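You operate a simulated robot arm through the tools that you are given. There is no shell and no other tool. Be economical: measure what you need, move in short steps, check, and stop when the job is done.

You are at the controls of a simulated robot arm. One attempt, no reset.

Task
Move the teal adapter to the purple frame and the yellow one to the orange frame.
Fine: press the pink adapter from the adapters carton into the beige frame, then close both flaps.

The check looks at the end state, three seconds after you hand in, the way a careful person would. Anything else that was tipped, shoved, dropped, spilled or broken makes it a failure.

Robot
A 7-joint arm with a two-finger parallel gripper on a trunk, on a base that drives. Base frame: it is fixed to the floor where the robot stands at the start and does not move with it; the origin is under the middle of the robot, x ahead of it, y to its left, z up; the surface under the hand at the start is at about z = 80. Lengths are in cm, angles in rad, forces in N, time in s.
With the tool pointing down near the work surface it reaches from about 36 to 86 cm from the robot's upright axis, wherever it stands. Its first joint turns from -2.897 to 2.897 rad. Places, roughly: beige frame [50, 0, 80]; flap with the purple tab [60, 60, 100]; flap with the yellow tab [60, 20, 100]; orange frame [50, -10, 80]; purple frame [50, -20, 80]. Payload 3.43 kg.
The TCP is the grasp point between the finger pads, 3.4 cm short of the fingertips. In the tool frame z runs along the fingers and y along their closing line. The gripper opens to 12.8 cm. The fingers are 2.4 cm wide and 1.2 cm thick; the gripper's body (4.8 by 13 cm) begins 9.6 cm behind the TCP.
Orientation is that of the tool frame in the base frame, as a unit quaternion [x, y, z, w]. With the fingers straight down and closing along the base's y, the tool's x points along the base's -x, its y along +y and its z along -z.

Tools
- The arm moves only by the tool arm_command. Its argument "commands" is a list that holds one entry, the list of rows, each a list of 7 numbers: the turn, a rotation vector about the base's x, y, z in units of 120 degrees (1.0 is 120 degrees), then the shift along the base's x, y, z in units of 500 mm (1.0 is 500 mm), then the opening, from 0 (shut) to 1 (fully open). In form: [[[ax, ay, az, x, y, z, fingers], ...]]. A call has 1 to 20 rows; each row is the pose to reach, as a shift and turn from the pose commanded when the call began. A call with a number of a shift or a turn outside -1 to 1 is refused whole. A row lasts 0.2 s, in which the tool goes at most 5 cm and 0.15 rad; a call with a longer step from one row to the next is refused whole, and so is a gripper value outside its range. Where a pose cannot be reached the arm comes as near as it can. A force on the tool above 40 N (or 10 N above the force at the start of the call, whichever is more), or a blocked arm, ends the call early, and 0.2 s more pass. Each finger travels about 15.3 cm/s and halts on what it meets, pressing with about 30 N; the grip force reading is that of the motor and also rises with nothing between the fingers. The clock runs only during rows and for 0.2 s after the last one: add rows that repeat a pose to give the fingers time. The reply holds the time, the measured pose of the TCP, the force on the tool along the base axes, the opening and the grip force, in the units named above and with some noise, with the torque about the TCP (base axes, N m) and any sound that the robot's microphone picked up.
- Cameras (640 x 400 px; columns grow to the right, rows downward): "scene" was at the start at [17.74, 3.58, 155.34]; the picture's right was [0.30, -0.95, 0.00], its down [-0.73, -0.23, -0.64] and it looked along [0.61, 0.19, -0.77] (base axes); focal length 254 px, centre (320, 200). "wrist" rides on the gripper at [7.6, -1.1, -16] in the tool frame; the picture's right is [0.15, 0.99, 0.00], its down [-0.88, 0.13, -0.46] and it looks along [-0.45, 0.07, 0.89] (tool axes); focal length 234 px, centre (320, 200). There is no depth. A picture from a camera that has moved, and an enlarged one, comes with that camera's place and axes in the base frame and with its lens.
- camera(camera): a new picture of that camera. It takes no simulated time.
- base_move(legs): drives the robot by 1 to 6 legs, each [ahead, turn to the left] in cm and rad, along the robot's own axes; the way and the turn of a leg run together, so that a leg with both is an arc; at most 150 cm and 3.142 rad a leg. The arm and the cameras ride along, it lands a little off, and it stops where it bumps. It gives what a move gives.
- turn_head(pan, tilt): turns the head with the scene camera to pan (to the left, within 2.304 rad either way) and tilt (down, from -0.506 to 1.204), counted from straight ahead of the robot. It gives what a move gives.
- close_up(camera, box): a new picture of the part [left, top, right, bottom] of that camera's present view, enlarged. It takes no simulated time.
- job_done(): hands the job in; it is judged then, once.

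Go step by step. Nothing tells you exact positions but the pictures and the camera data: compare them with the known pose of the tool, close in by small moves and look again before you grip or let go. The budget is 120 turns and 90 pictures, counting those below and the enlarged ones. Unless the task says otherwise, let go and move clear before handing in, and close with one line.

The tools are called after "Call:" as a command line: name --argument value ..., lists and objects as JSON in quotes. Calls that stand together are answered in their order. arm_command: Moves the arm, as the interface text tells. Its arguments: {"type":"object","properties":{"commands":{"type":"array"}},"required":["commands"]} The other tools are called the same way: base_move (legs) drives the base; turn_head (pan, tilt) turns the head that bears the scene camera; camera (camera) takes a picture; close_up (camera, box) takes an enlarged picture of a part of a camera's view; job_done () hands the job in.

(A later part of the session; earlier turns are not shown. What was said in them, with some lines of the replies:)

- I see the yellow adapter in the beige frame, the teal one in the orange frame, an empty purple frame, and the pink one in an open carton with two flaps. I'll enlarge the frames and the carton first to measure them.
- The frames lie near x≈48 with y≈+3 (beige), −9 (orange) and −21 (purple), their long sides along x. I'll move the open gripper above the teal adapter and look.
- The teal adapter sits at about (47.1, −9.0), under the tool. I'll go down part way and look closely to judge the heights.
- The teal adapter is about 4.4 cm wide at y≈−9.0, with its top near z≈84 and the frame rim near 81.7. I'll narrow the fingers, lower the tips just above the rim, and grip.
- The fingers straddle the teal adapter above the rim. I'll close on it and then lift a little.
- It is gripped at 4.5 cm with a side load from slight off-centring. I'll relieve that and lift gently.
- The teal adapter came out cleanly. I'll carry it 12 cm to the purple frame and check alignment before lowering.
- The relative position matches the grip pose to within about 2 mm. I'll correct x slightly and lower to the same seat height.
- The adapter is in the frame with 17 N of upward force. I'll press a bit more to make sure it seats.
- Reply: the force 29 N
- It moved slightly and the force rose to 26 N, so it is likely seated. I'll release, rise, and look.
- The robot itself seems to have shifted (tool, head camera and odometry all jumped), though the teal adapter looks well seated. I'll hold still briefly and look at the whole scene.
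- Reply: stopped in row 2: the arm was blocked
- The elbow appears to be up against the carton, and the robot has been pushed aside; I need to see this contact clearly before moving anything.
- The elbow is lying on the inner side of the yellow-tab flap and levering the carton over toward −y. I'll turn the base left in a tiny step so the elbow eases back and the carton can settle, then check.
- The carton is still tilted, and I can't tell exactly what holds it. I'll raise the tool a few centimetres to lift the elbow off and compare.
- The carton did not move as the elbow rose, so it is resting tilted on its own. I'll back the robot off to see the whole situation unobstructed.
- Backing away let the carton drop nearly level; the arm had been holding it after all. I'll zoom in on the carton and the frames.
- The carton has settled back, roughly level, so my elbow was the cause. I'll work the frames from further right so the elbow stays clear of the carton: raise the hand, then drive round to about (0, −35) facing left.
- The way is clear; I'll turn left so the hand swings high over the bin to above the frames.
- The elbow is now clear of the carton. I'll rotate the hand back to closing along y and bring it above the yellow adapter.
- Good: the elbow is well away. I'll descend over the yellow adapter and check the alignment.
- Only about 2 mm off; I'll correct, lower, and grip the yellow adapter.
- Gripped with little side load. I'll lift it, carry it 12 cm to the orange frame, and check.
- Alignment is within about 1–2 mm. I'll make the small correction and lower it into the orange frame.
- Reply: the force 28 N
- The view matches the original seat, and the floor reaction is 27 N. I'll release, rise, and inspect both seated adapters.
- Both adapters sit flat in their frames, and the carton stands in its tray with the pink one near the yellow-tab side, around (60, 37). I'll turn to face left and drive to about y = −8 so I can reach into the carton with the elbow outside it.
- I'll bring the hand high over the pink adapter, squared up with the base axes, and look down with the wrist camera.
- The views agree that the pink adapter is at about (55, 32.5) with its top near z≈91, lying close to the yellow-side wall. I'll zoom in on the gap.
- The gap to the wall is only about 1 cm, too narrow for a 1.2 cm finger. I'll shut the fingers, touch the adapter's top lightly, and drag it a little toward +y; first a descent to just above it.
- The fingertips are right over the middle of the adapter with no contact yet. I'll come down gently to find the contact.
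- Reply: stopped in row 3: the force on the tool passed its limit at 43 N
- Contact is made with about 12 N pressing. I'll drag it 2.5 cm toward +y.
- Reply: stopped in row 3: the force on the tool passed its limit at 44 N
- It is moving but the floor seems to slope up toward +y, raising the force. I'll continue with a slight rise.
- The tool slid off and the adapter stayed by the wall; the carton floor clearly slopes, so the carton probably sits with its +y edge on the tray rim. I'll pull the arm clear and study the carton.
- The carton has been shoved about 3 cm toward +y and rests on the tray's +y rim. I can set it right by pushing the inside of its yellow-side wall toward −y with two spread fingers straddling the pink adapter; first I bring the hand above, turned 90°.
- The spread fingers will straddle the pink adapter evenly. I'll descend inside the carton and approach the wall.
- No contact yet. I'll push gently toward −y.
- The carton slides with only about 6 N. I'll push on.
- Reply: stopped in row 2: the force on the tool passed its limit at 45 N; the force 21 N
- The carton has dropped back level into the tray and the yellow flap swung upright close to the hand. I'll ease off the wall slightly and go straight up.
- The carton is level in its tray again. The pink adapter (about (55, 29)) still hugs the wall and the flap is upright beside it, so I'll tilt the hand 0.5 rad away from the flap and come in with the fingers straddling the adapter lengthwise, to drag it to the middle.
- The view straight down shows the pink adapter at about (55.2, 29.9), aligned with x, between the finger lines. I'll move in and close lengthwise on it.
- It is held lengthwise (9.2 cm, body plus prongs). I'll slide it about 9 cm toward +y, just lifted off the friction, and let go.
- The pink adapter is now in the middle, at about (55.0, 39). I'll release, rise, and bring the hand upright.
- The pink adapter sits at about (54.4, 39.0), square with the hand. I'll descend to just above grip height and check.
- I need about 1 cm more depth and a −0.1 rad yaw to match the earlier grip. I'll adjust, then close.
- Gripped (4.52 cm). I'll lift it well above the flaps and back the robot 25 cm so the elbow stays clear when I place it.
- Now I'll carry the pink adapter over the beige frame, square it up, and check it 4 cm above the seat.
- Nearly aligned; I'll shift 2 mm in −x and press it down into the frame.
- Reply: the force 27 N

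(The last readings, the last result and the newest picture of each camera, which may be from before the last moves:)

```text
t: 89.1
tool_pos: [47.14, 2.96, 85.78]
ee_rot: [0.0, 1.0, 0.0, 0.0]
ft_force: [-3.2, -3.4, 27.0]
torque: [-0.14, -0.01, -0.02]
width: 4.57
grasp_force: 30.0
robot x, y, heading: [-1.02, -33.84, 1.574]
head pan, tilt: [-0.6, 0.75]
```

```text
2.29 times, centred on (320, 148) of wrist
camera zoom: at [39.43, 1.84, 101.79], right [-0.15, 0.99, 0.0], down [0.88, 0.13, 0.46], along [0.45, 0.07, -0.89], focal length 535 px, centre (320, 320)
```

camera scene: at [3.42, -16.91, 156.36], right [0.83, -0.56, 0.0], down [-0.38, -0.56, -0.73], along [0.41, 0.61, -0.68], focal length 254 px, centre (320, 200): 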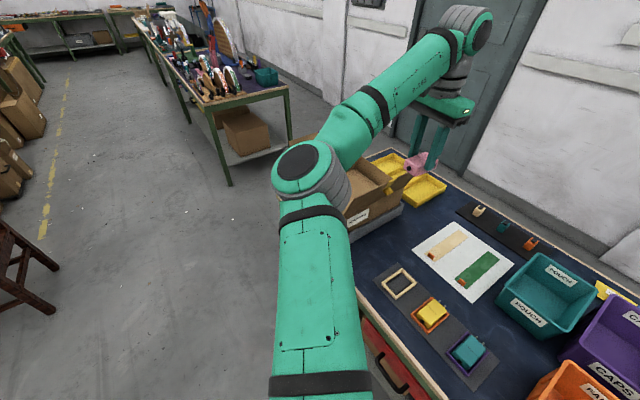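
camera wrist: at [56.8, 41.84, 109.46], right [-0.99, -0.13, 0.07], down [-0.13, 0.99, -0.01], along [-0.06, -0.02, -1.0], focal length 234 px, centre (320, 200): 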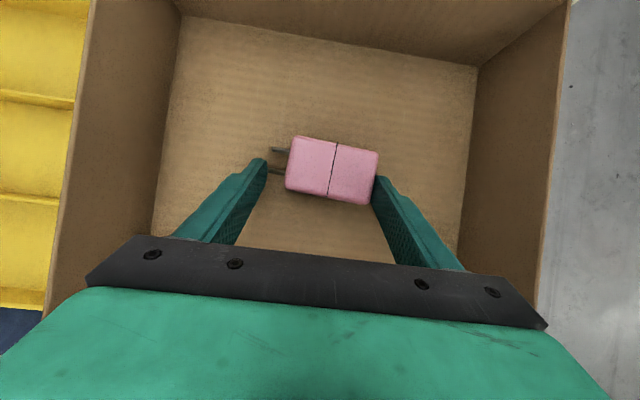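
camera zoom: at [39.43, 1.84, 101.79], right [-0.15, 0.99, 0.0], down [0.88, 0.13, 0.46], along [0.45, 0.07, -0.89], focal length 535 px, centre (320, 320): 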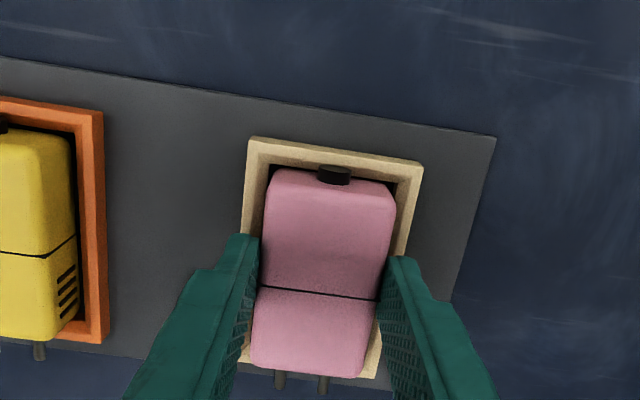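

It seats like the others at 27 N. I'll release, rise, and compare the three.

Call:
arm_command --commands '[[[0, 0, 0, 0, 0, 0.005, 0.2], [0, 0, 0, 0, 0, 0.005, 0.45], [0, 0, 0, 0, 0, 0.005, 0.6], [0, 0, 0, 0, 0, 0.06, 0.6], [0, 0, 0, 0, 0, 0.15, 0.6], [0, 0, 0, 0, -0.04, 0.24, 0.6], [0, 0, 0, 0, -0.08, 0.32, 0.3], [0, 0, 0, 0, -0.12, 0.34, 0], [0, 0, 0, 0, -0.12, 0.34, 0]]]'

Call:
close_up --camera "wrist" --box '[180, 40, 500, 240]'

Call:
close_up --camera "scene" --box '[360, 240, 500, 390]'

```text
t: 91.1
tool_pos: [47.26, -3.09, 102.31]
ee_rot: [0.0, 1.0, -0.001, -0.001]
ft_force: [0.6, 0.2, 0.2]
torque: [0.0, -0.02, 0.01]
width: 0.02
grasp_force: 30.2
robot x, y, heading: [-1.04, -34.46, 1.577]
head pan, tilt: [-0.6, 0.75]
```

```text
2.00 times, centred on (340, 140) of wrist
camera zoom: at [39.6, -4.3, 118.46], right [-0.15, 0.99, 0.0], down [0.88, 0.13, 0.45], along [0.45, 0.07, -0.89], focal length 468 px, centre (280, 320)
```

zoom: 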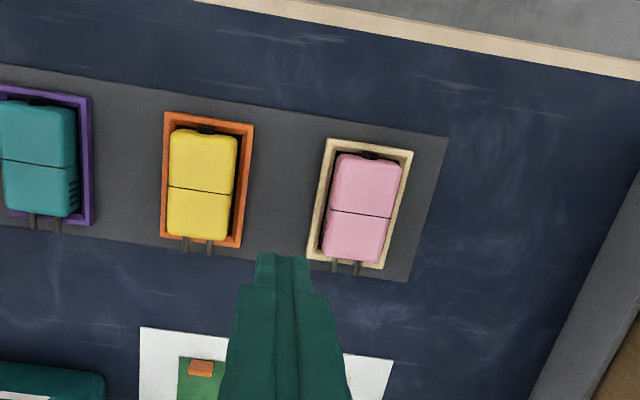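

```text
2.67 times, centred on (430, 315) of scene
camera zoom: at [3.42, -16.91, 156.37], right [0.83, -0.56, 0.0], down [-0.38, -0.56, -0.73], along [0.41, 0.61, -0.68], focal length 677 px, centre (27, -107)
```

zoom: 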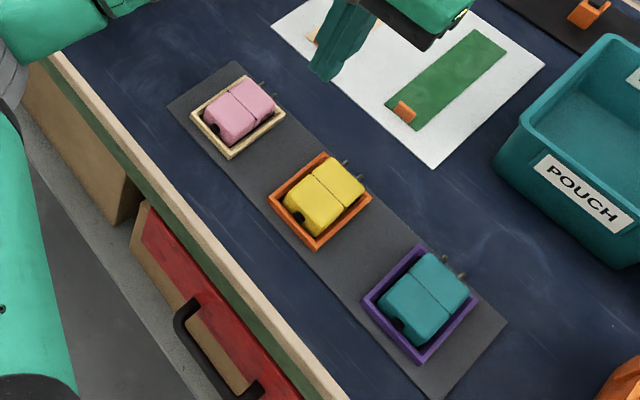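

All three look seated. To be sure the pink one is pressed home, I'll press its top gently with the shut fingertips and note the height.

Call:
arm_command --commands '[[[0, 0, 0, 0, 0.06, 0, 0], [0, 0, 0, 0, 0.12, -0.03, 0], [0, 0, 0, 0, 0.121, -0.12, 0], [0, 0, 0, 0, 0.121, -0.21, 0], [0, 0, 0, 0, 0.121, -0.26, 0], [0, 0, 0, 0, 0.121, -0.28, 0], [0, 0, 0, 0, 0.121, -0.288, 0], [0, 0, 0, 0, 0.121, -0.292, 0], [0, 0, 0, 0, 0.121, -0.296, 0], [0, 0, 0, 0, 0.121, -0.3, 0], [0, 0, 0, 0, 0.121, -0.304, 0], [0, 0, 0, 0, 0.121, -0.308, 0], [0, 0, 0, 0, 0.121, -0.312, 0], [0, 0, 0, 0, 0.121, -0.316, 0]]]'

```text
t: 94.2
tool_pos: [47.2, 3.05, 87.1]
ee_rot: [0.001, 1.0, 0.0, 0.001]
ft_force: [-5.3, -3.4, 11.1]
torque: [-0.18, 0.25, -0.02]
width: 0.0
grasp_force: 30.4
robot x, y, heading: [-1.17, -34.05, 1.574]
head pan, tilt: [-0.6, 0.75]
stopped in row 14: the force on the tool passed its limit at 42 N (the readings are from after the stop); the commanded pose is now the measured one
```

Pink was pressed with 42 N and its top is at about z = 83.7. I'll do the same on teal, then yellow, to compare.

Call:
arm_command --commands '[[[0, 0, 0, 0, 0, 0.05, 0], [0, 0, 0, 0, 0, 0.09, 0], [0, 0, 0, 0, -0.08, 0.09, 0], [0, 0, 0, 0, -0.16, 0.09, 0], [0, 0, 0, 0, -0.24, 0.09, 0], [0, 0, 0, 0, -0.32, 0.09, 0], [0, 0, 0, 0, -0.4, 0.09, 0], [0, 0, 0, 0, -0.48, 0.09, 0], [0, 0, 0, 0, -0.48, 0.05, 0], [0, 0, 0, 0, -0.48, 0.02, 0], [0, 0, 0, 0, -0.48, 0.015, 0], [0, 0, 0, 0, -0.48, 0.01, 0], [0, 0, 0, 0, -0.48, 0.006, 0], [0, 0, 0, 0, -0.48, 0.002, 0], [0, 0, 0, 0, -0.48, -0.002, 0], [0, 0, 0, 0, -0.48, -0.006, 0], [0, 0, 0, 0, -0.48, -0.009, 0]]]'

Call:
arm_command --commands '[[[0, 0, 0, 0, 0, 0.05, 0], [0, 0, 0, 0, 0, 0.09, 0], [0, 0, 0, 0, 0.08, 0.09, 0], [0, 0, 0, 0, 0.16, 0.09, 0], [0, 0, 0, 0, 0.24, 0.09, 0], [0, 0, 0, 0, 0.24, 0.05, 0], [0, 0, 0, 0, 0.24, 0.02, 0], [0, 0, 0, 0, 0.24, 0.015, 0], [0, 0, 0, 0, 0.24, 0.01, 0], [0, 0, 0, 0, 0.24, 0.006, 0], [0, 0, 0, 0, 0.24, 0.002, 0], [0, 0, 0, 0, 0.24, -0.002, 0], [0, 0, 0, 0, 0.24, -0.006, 0], [0, 0, 0, 0, 0.24, -0.009, 0]]]'

```text
t: 97.5
tool_pos: [47.18, -20.88, 87.13]
ee_rot: [0.002, 1.0, -0.001, 0.002]
ft_force: [-5.6, -1.0, 12.8]
torque: [-0.06, 0.24, -0.02]
width: 0.0
grasp_force: 29.7
robot x, y, heading: [-1.51, -34.29, 1.576]
head pan, tilt: [-0.6, 0.75]
stopped in row 16: the force on the tool passed its limit at 47 N (the readings are from after the stop); the commanded pose is now the measured one
```

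```text
t: 100.3
tool_pos: [47.23, -8.75, 87.13]
ee_rot: [0.003, 1.0, 0.001, 0.004]
ft_force: [-6.6, -2.0, 13.7]
torque: [-0.11, 0.28, -0.03]
width: 0.0
grasp_force: 29.9
robot x, y, heading: [-1.37, -34.52, 1.57]
head pan, tilt: [-0.6, 0.75]
stopped in row 13: the force on the tool passed its limit at 46 N (the readings are from after the stop); the commanded pose is now the measured one
```

All three tops are at the same height, so all are seated. Next, the flaps: I'll raise the hand and drive 22 cm toward the carton, then measure the yellow-tab flap.

Call:
arm_command --commands '[[[0, 0, 0, 0, 0, 0.06, 0], [0, 0, 0, 0, 0, 0.15, 0], [0, 0, 0, 0, 0, 0.24, 0], [0, 0, 0, 0, 0, 0.33, 0], [0, 0, 0, 0.03, 0, 0.42, 0], [0, 0, 0, 0.09, 0, 0.51, 0], [0, 0, 0, 0.15, 0, 0.6, 0], [0, 0, 0, 0.18, 0, 0.66, 0], [0, 0, 0, 0.18, 0, 0.66, 0]]]'

Call:
base_move --legs '[[22, 0]]'

Call:
camera --camera "wrist"

Call:
close_up --camera "scene" --box '[280, 90, 500, 290]'

```text
refused: row 6 steps farther than a row can; nothing moved
```

```text
t: 102.0
tool_pos: [47.11, 13.6, 87.09]
ee_rot: [0.003, 1.0, 0.0, 0.004]
ft_force: [-0.7, -0.1, 0.5]
torque: [0.01, -0.03, -0.01]
width: 0.01
grasp_force: 30.2
robot x, y, heading: [-1.38, -11.98, 1.573]
head pan, tilt: [-0.6, 0.75]
```

```text
15 pictures are left
camera wrist: at [39.41, 12.28, 103.08], right [-0.14, 0.99, 0.0], down [0.88, 0.12, 0.46], along [0.46, 0.06, -0.89], focal length 234 px, centre (320, 200)
```

wrist: 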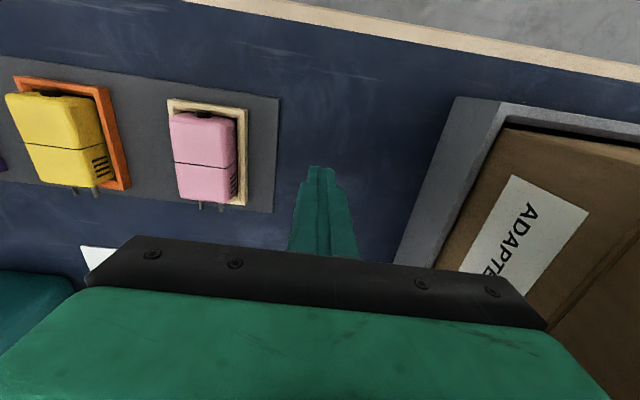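

```text
2.00 times, centred on (390, 190) of scene
camera zoom: at [3.38, 5.36, 156.37], right [0.83, -0.56, 0.0], down [-0.38, -0.56, -0.73], along [0.41, 0.6, -0.68], focal length 507 px, centre (180, 220)
```

zoom: 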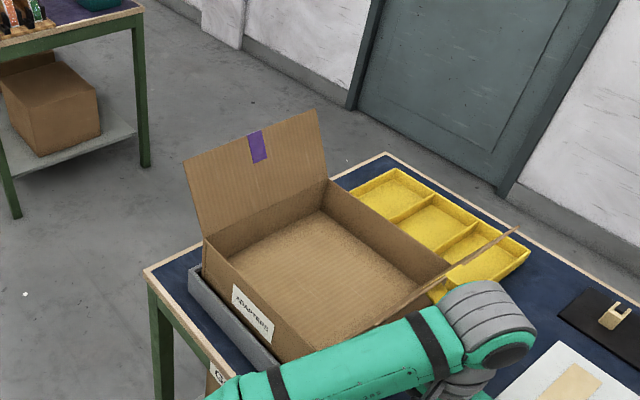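

Careless of me: the lift was refused, yet the base drove, so the low fingertips slid across yellow and pink. I'll move the hand away from the flap, go up, and inspect the adapters straight away.

Call:
arm_command --commands '[[[0, 0, 0, 0.04, -0.06, 0.02, 0], [0, 0, 0, 0.05, -0.12, 0.06, 0], [0, 0, 0, 0.05, -0.18, 0.13, 0], [0, 0, 0, 0.05, -0.24, 0.2, 0], [0, 0, 0, 0.05, -0.3, 0.27, 0], [0, 0, 0, 0.05, -0.34, 0.34, 0], [0, 0, 0, 0, -0.38, 0.4, 0], [0, 0, 0, 0, -0.38, 0.44, 0], [0, 0, 0, 0, -0.38, 0.44, 0]]]'

Call:
close_up --camera "wrist" --box '[180, 40, 500, 240]'

```text
t: 104.0
tool_pos: [47.23, -5.61, 108.98]
ee_rot: [0.005, 1.0, 0.001, 0.004]
ft_force: [-0.4, 0.1, -0.3]
torque: [0.02, 0.01, 0.02]
width: 0.0
grasp_force: 30.2
robot x, y, heading: [-1.44, -11.87, 1.576]
head pan, tilt: [-0.6, 0.75]
```

```text
2.00 times, centred on (340, 140) of wrist
camera zoom: at [39.38, -6.77, 124.97], right [-0.14, 0.99, 0.0], down [0.88, 0.12, 0.46], along [0.46, 0.06, -0.89], focal length 468 px, centre (280, 320)
```

zoom: 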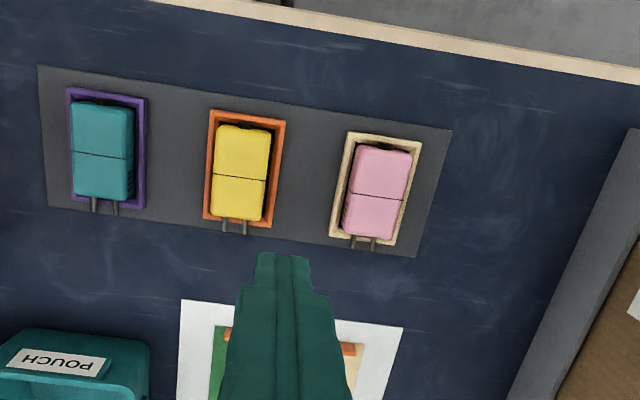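

Call:
close_up --camera "wrist" --box '[270, 80, 410, 170]'

```text
4.44 times, centred on (340, 125) of wrist
camera zoom: at [39.38, -6.77, 124.97], right [-0.14, 0.99, 0.0], down [0.88, 0.12, 0.46], along [0.46, 0.06, -0.89], focal length 1041 px, centre (231, 533)
```

zoom: 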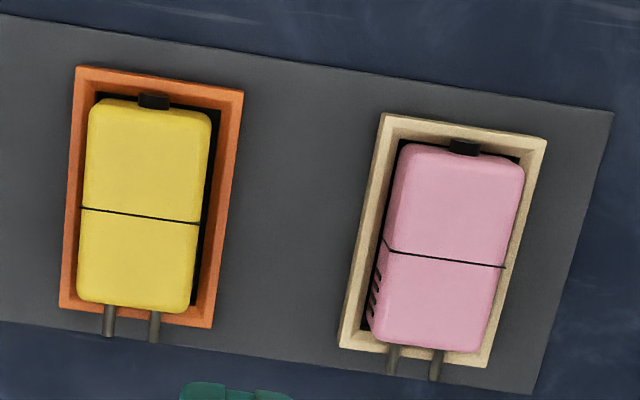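

The adapters and frames are unchanged, good. The yellow flap's hinge is near y≈25.8, z≈95, it leans out about 18° and is about 14 cm long; I'll approach from −y with shut fingers and swing it over part-way.

Call:
arm_command --commands '[[[0, 0, 0, 0.03, 0.07, 0, 0], [0, 0, 0, 0.06, 0.14, 0, 0], [0, 0, 0, 0.09, 0.21, 0, 0], [0, 0, 0, 0.12, 0.28, 0, 0], [0, 0, 0, 0.15, 0.34, 0, 0], [0, 0, 0, 0.176, 0.4, 0, 0], [0, 0, 0, 0.176, 0.45, -0.004, 0], [0, 0, 0, 0.176, 0.5, -0.006, 0], [0, 0, 0, 0.176, 0.536, -0.006, 0], [0, 0, 0, 0.176, 0.57, 0, 0], [0, 0, 0, 0.176, 0.604, 0.004, 0], [0, 0, 0, 0.176, 0.642, 0, 0], [0, 0, 0, 0.176, 0.68, -0.01, 0], [0, 0, 0, 0.176, 0.713, -0.028, 0], [0, 0, 0, 0.176, 0.746, -0.048, 0]]]'

Call:
close_up --camera "scene" --box '[280, 90, 500, 290]'

```text
t: 107.2
tool_pos: [56.08, 31.77, 106.64]
ee_rot: [0.004, 1.0, 0.001, 0.003]
ft_force: [-0.5, -0.4, -0.7]
torque: [0.0, 0.03, -0.01]
width: 0.0
grasp_force: 29.6
robot x, y, heading: [-1.02, -12.03, 1.572]
head pan, tilt: [-0.6, 0.75]
```

```text
2.00 times, centred on (390, 190) of scene
camera zoom: at [3.38, 5.35, 156.37], right [0.83, -0.56, 0.0], down [-0.38, -0.56, -0.73], along [0.41, 0.6, -0.68], focal length 507 px, centre (180, 220)
```

zoom: 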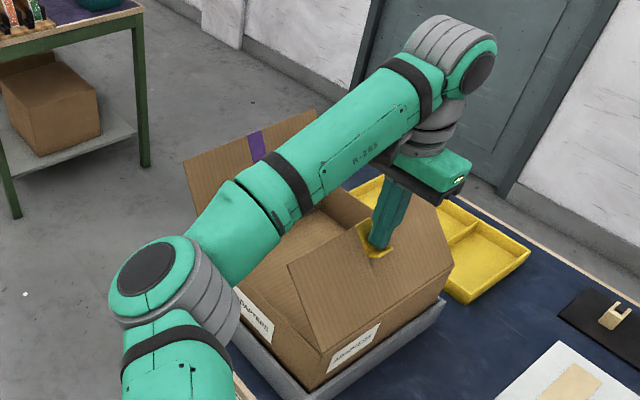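

The flap is folding inward nicely. I'll continue the arc until it lies flat.

Call:
arm_command --commands '[[[0, 0, 0, 0, 0.018, -0.02, 0], [0, 0, 0, 0, 0.037, -0.043, 0], [0, 0, 0, 0, 0.052, -0.068, 0], [0, 0, 0, 0, 0.063, -0.093, 0], [0, 0, 0, 0, 0.07, -0.115, 0], [0, 0, 0, 0, 0.074, -0.134, 0], [0, 0, 0, 0, 0.076, -0.15, 0], [0, 0, 0, 0, 0.077, -0.162, 0], [0, 0, 0, 0, 0.077, -0.17, 0], [0, 0, 0, 0, 0.077, -0.176, 0], [0, 0, 0, 0, 0.077, -0.176, 0]]]'

Call:
close_up --camera "scene" --box '[280, 90, 500, 290]'

```text
t: 108.7
tool_pos: [55.97, 35.97, 100.03]
ee_rot: [0.0, 1.0, 0.004, 0.006]
ft_force: [0.2, 11.7, 1.9]
torque: [0.35, 0.01, -0.02]
width: 0.01
grasp_force: 30.2
robot x, y, heading: [-1.31, -12.06, 1.571]
head pan, tilt: [-0.6, 0.75]
stopped in row 7: the force on the tool passed its limit at 42 N (the readings are from after the stop); the commanded pose is now the measured one
```

```text
2.00 times, centred on (390, 190) of scene
camera zoom: at [3.38, 5.41, 156.36], right [0.83, -0.56, 0.0], down [-0.38, -0.56, -0.73], along [0.41, 0.6, -0.68], focal length 507 px, centre (180, 220)
```

zoom: 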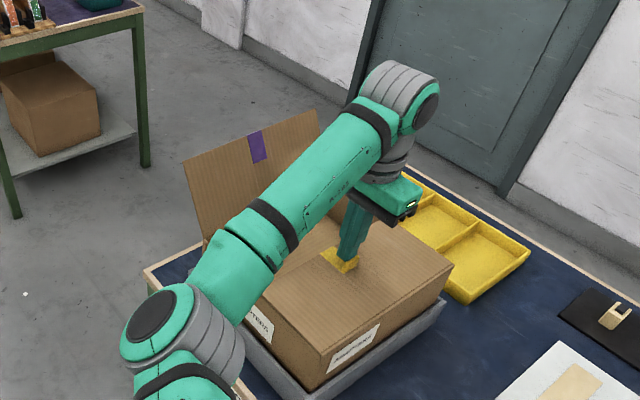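

The yellow-tab flap is down. I'll lift, check that it stays, and then drive along to the other side for the purple-tab flap.

Call:
arm_command --commands '[[[0, 0, 0, 0, -0.005, 0.03, 0], [0, 0, 0, 0, -0.005, 0.11, 0], [0, 0, 0, 0, -0.005, 0.2, 0], [0, 0, 0, 0, -0.005, 0.29, 0], [0, 0, 0, 0, -0.005, 0.38, 0], [0, 0, 0, 0, -0.005, 0.45, 0], [0, 0, 0, 0, -0.005, 0.45, 0]]]'

Call:
close_up --camera "scene" --box '[280, 90, 500, 290]'

```text
t: 110.3
tool_pos: [55.81, 35.31, 122.5]
ee_rot: [0.001, 1.0, 0.003, 0.005]
ft_force: [-0.3, -0.1, -0.2]
torque: [0.0, -0.02, -0.03]
width: 0.0
grasp_force: 30.6
robot x, y, heading: [-1.24, -11.75, 1.571]
head pan, tilt: [-0.6, 0.75]
```

```text
2.00 times, centred on (390, 190) of scene
camera zoom: at [3.38, 5.37, 156.36], right [0.83, -0.56, 0.0], down [-0.38, -0.56, -0.73], along [0.41, 0.6, -0.68], focal length 507 px, centre (180, 220)
```

zoom: 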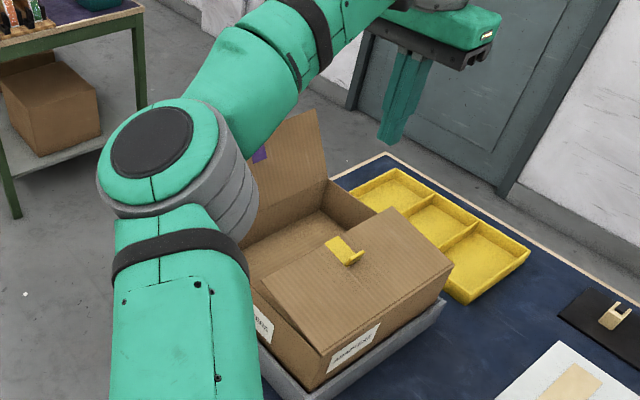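

It sprang back up a little (about 15°), so it was not fully down. I'll press it straight down from above near its free edge.

Call:
arm_command --commands '[[[0, 0, 0, 0, 0, -0.09, 0], [0, 0, 0, 0, 0, -0.18, 0], [0, 0, 0, 0, 0.005, -0.27, 0], [0, 0, 0, 0, 0.01, -0.34, 0], [0, 0, 0, 0, 0.01, -0.38, 0], [0, 0, 0, 0, 0.01, -0.41, 0], [0, 0, 0, 0, 0.01, -0.43, 0], [0, 0, 0, 0, 0.01, -0.445, 0], [0, 0, 0, 0, 0.01, -0.455, 0], [0, 0, 0, 0, 0.01, -0.465, 0], [0, 0, 0, 0, 0.01, -0.475, 0], [0, 0, 0, 0, 0.01, -0.485, 0], [0, 0, 0, 0, 0.01, -0.495, 0], [0, 0, 0, 0, 0.01, -0.505, 0]]]'

```text
t: 113.1
tool_pos: [56.03, 36.02, 98.85]
ee_rot: [0.002, 1.0, 0.006, 0.01]
ft_force: [-4.1, -2.8, 12.2]
torque: [-0.16, 0.17, 0.01]
width: 0.02
grasp_force: 29.9
robot x, y, heading: [-1.07, -12.47, 1.573]
head pan, tilt: [-0.6, 0.75]
stopped in row 13: the force on the tool passed its limit at 46 N (the readings are from after the stop); the commanded pose is now the measured one
```

It now met a hard stop at tip height 95.4, flat. I'll lift and check whether it holds.

Call:
arm_command --commands '[[[0, 0, 0, 0, 0, 0.03, 0], [0, 0, 0, 0, 0, 0.11, 0], [0, 0, 0, 0, 0, 0.2, 0], [0, 0, 0, 0, 0, 0.29, 0], [0, 0, 0, 0, 0, 0.38, 0], [0, 0, 0, 0, 0, 0.46, 0], [0, 0, 0, 0, 0, 0.46, 0]]]'

Call:
close_up --camera "scene" --box '[280, 90, 500, 290]'

```text
t: 114.7
tool_pos: [56.09, 36.14, 121.61]
ee_rot: [0.001, 1.0, 0.004, 0.007]
ft_force: [0.1, -0.2, -0.7]
torque: [0.02, 0.01, 0.0]
width: 0.03
grasp_force: 30.3
robot x, y, heading: [-1.21, -12.21, 1.57]
head pan, tilt: [-0.6, 0.75]
```

```text
2.00 times, centred on (390, 190) of scene
camera zoom: at [3.39, 5.37, 156.36], right [0.83, -0.56, 0.0], down [-0.38, -0.56, -0.73], along [0.41, 0.6, -0.68], focal length 507 px, centre (180, 220)
```

zoom: 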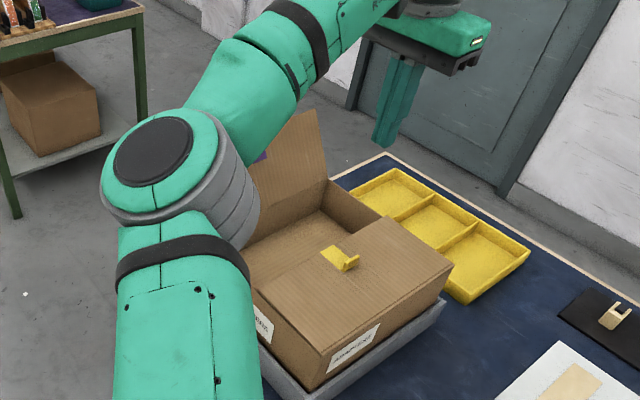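

The yellow-tab flap lies flat and holds. Now I'll drive 67 cm along the table to the purple-tab side with the hand high.

Call:
base_move --legs '[[67, 0]]'

Call:
turn_head --pan -1.5 --tilt 0.8

Call:
camera --camera "scene"

```text
t: 118.4
tool_pos: [56.53, 102.46, 121.64]
ee_rot: [0.005, 1.0, 0.004, 0.008]
ft_force: [0.3, -0.9, 0.4]
torque: [0.01, 0.02, 0.02]
width: 0.0
grasp_force: 29.8
robot x, y, heading: [-0.83, 54.42, 1.569]
head pan, tilt: [-0.6, 0.75]
```

```text
t: 119.6
tool_pos: [56.63, 102.51, 121.52]
ee_rot: [0.005, 1.0, 0.005, 0.008]
ft_force: [0.6, 0.1, 0.4]
torque: [0.01, -0.01, -0.05]
width: 0.0
grasp_force: 29.8
robot x, y, heading: [-1.15, 54.52, 1.563]
head pan, tilt: [-1.499, 0.799]
```

```text
7 pictures are left
camera scene: at [6.94, 65.79, 155.96], right [0.07, -1.0, 0.0], down [-0.72, -0.05, -0.7], along [0.7, 0.05, -0.72], focal length 254 px, centre (320, 200)
```

scene: 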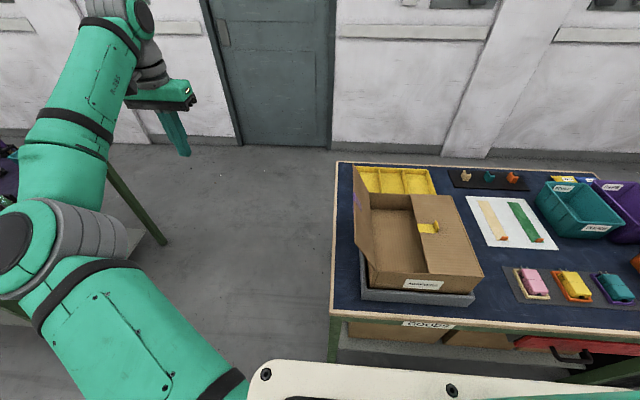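

I have a clear view: the purple flap leans out toward +y. I'll bring the hand to just outside it at (56, 66).

Call:
arm_command --commands '[[[0, 0, 0, 0, -0.08, 0, 0], [0, 0, 0, 0, -0.16, 0, 0], [0, 0, 0, 0, -0.24, -0.02, 0], [0, 0, 0, 0, -0.32, -0.05, 0], [0, 0, 0, -0.004, -0.4, -0.09, 0], [0, 0, 0, -0.008, -0.48, -0.13, 0], [0, 0, 0, -0.012, -0.56, -0.17, 0], [0, 0, 0, -0.012, -0.63, -0.22, 0], [0, 0, 0, -0.012, -0.68, -0.27, 0], [0, 0, 0, -0.012, -0.71, -0.27, 0], [0, 0, 0, -0.012, -0.71, -0.27, 0]]]'

Call:
camera --camera "scene"

```text
t: 122.0
tool_pos: [56.01, 67.04, 108.16]
ee_rot: [0.005, 1.0, 0.004, 0.007]
ft_force: [-0.3, -0.8, 0.2]
torque: [0.0, -0.02, 0.0]
width: 0.02
grasp_force: 29.9
robot x, y, heading: [-1.23, 54.71, 1.566]
head pan, tilt: [-1.499, 0.799]
```

```text
6 pictures are left
camera scene: at [6.94, 65.78, 155.97], right [0.07, -1.0, 0.0], down [-0.72, -0.05, -0.7], along [0.7, 0.05, -0.72], focal length 254 px, centre (320, 200)
```

scene: 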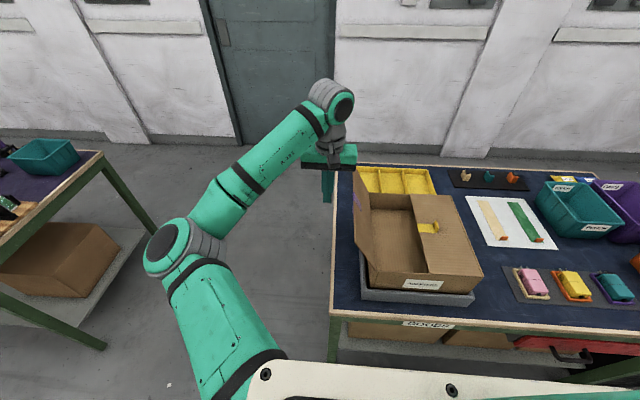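

The fingers are outside the flap and the forearm is clear. I'll swing the purple flap over along the matching arc.

Call:
arm_command --commands '[[[0, 0, 0, 0, -0.05, 0, 0], [0, 0, 0, 0, -0.1, 0, 0], [0, 0, 0, 0, -0.147, -0.003, 0], [0, 0, 0, 0, -0.18, 0.006, 0], [0, 0, 0, 0, -0.214, 0.014, 0], [0, 0, 0, 0, -0.247, 0.02, 0], [0, 0, 0, 0, -0.285, 0.016, 0], [0, 0, 0, 0, -0.323, 0.007, 0], [0, 0, 0, 0, -0.357, -0.01, 0], [0, 0, 0, 0, -0.389, -0.031, 0], [0, 0, 0, 0, -0.409, -0.051, 0], [0, 0, 0, 0, -0.427, -0.073, 0], [0, 0, 0, 0, -0.441, -0.098, 0], [0, 0, 0, 0, -0.452, -0.123, 0], [0, 0, 0, 0, -0.457, -0.142, 0], [0, 0, 0, 0, -0.457, -0.155, 0]]]'

Call:
close_up --camera "scene" --box '[300, 120, 500, 320]'

```text
t: 125.4
tool_pos: [55.99, 44.02, 100.33]
ee_rot: [0.006, 1.0, 0.003, 0.008]
ft_force: [4.0, -18.1, 4.1]
torque: [-0.53, -0.15, -0.02]
width: 0.0
grasp_force: 29.9
robot x, y, heading: [-1.18, 54.87, 1.566]
head pan, tilt: [-1.499, 0.799]
```

```text
2.00 times, centred on (400, 220) of scene
camera zoom: at [6.95, 65.69, 155.97], right [0.07, -1.0, 0.0], down [-0.72, -0.05, -0.7], along [0.7, 0.05, -0.72], focal length 507 px, centre (160, 160)
```

zoom: 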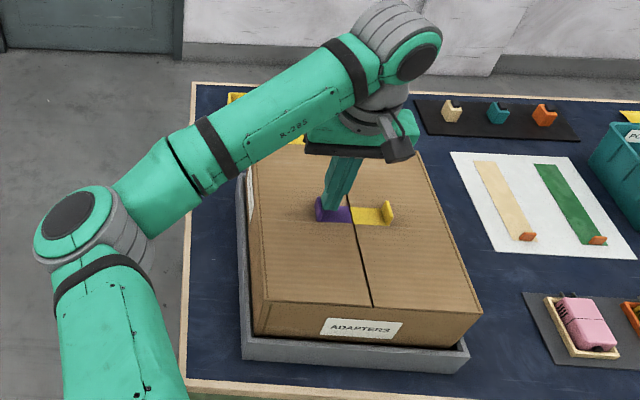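

Both flaps are nearly flat; the finger rubs the tab's upstand. I'll lift slightly, step beside the tab, and press the purple flap straight down.

Call:
arm_command --commands '[[[0, 0, 0, 0, -0.005, 0.02, 0], [0, 0, 0, 0, -0.01, 0.06, 0], [0, 0, 0, 0.05, -0.02, 0.09, 0], [0, 0, 0, 0.08, -0.024, 0.09, 0], [0, 0, 0, 0.08, -0.024, 0.05, 0], [0, 0, 0, 0.08, -0.024, 0.02, 0], [0, 0, 0, 0.08, -0.024, 0.0, 0], [0, 0, 0, 0.08, -0.024, -0.01, 0], [0, 0, 0, 0.08, -0.024, -0.02, 0], [0, 0, 0, 0.08, -0.024, -0.028, 0], [0, 0, 0, 0.08, -0.024, -0.036, 0], [0, 0, 0, 0.08, -0.024, -0.044, 0]]]'

```text
t: 128.0
tool_pos: [59.99, 42.89, 98.47]
ee_rot: [0.005, 1.0, 0.004, 0.01]
ft_force: [-6.9, -0.7, 37.3]
torque: [0.11, 0.68, 0.08]
width: 0.0
grasp_force: 30.2
robot x, y, heading: [-1.23, 54.74, 1.566]
head pan, tilt: [-1.499, 0.799]
```

It bears on a hard stop at 37 N, so the flap is flat. I'll lift clear and look.

Call:
arm_command --commands '[[[0, 0, 0, 0, 0, 0.02, 0], [0, 0, 0, 0, 0, 0.1, 0], [0, 0, 0, 0, 0, 0.19, 0], [0, 0, 0, 0, 0, 0.28, 0], [0, 0, 0, 0, 0.03, 0.37, 0], [0, 0, 0, 0, 0.1, 0.42, 0], [0, 0, 0, 0, 0.19, 0.44, 0], [0, 0, 0, 0, 0.28, 0.44, 0], [0, 0, 0, 0, 0.37, 0.44, 0], [0, 0, 0, 0, 0.46, 0.44, 0], [0, 0, 0, 0, 0.55, 0.44, 0], [0, 0, 0, 0, 0.64, 0.44, 0], [0, 0, 0, 0, 0.64, 0.44, 0]]]'

Call:
close_up --camera "scene" --box '[320, 140, 640, 340]'

```text
t: 130.8
tool_pos: [59.66, 74.79, 120.01]
ee_rot: [0.006, 1.0, 0.004, 0.007]
ft_force: [0.5, 0.4, 0.4]
torque: [0.0, 0.01, 0.0]
width: 0.01
grasp_force: 30.0
robot x, y, heading: [-1.45, 54.9, 1.566]
head pan, tilt: [-1.499, 0.799]
```

```text
2.00 times, centred on (480, 240) of scene
camera zoom: at [6.94, 65.77, 155.96], right [0.07, -1.0, 0.0], down [-0.72, -0.05, -0.7], along [0.7, 0.05, -0.72], focal length 507 px, centre (0, 120)
```

zoom: 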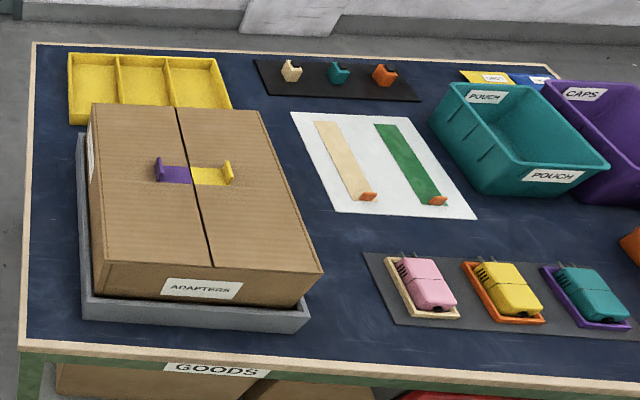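

Both flaps lie flat, and all three adapters are in their frames with the hand well clear. I'm handing in now.

Call:
job_done

```text
The job is handed in.
```

The job is handed in: teal is in the purple frame, yellow in the orange frame, pink is pressed into the beige frame, and both carton flaps are closed. Two mishaps may count against it: my elbow tipped the carton and pushed it about 3 cm, so I slid it back level into its tray, and the fingertips dragged across the seated yellow and pink adapters, which looked unmoved afterwards.
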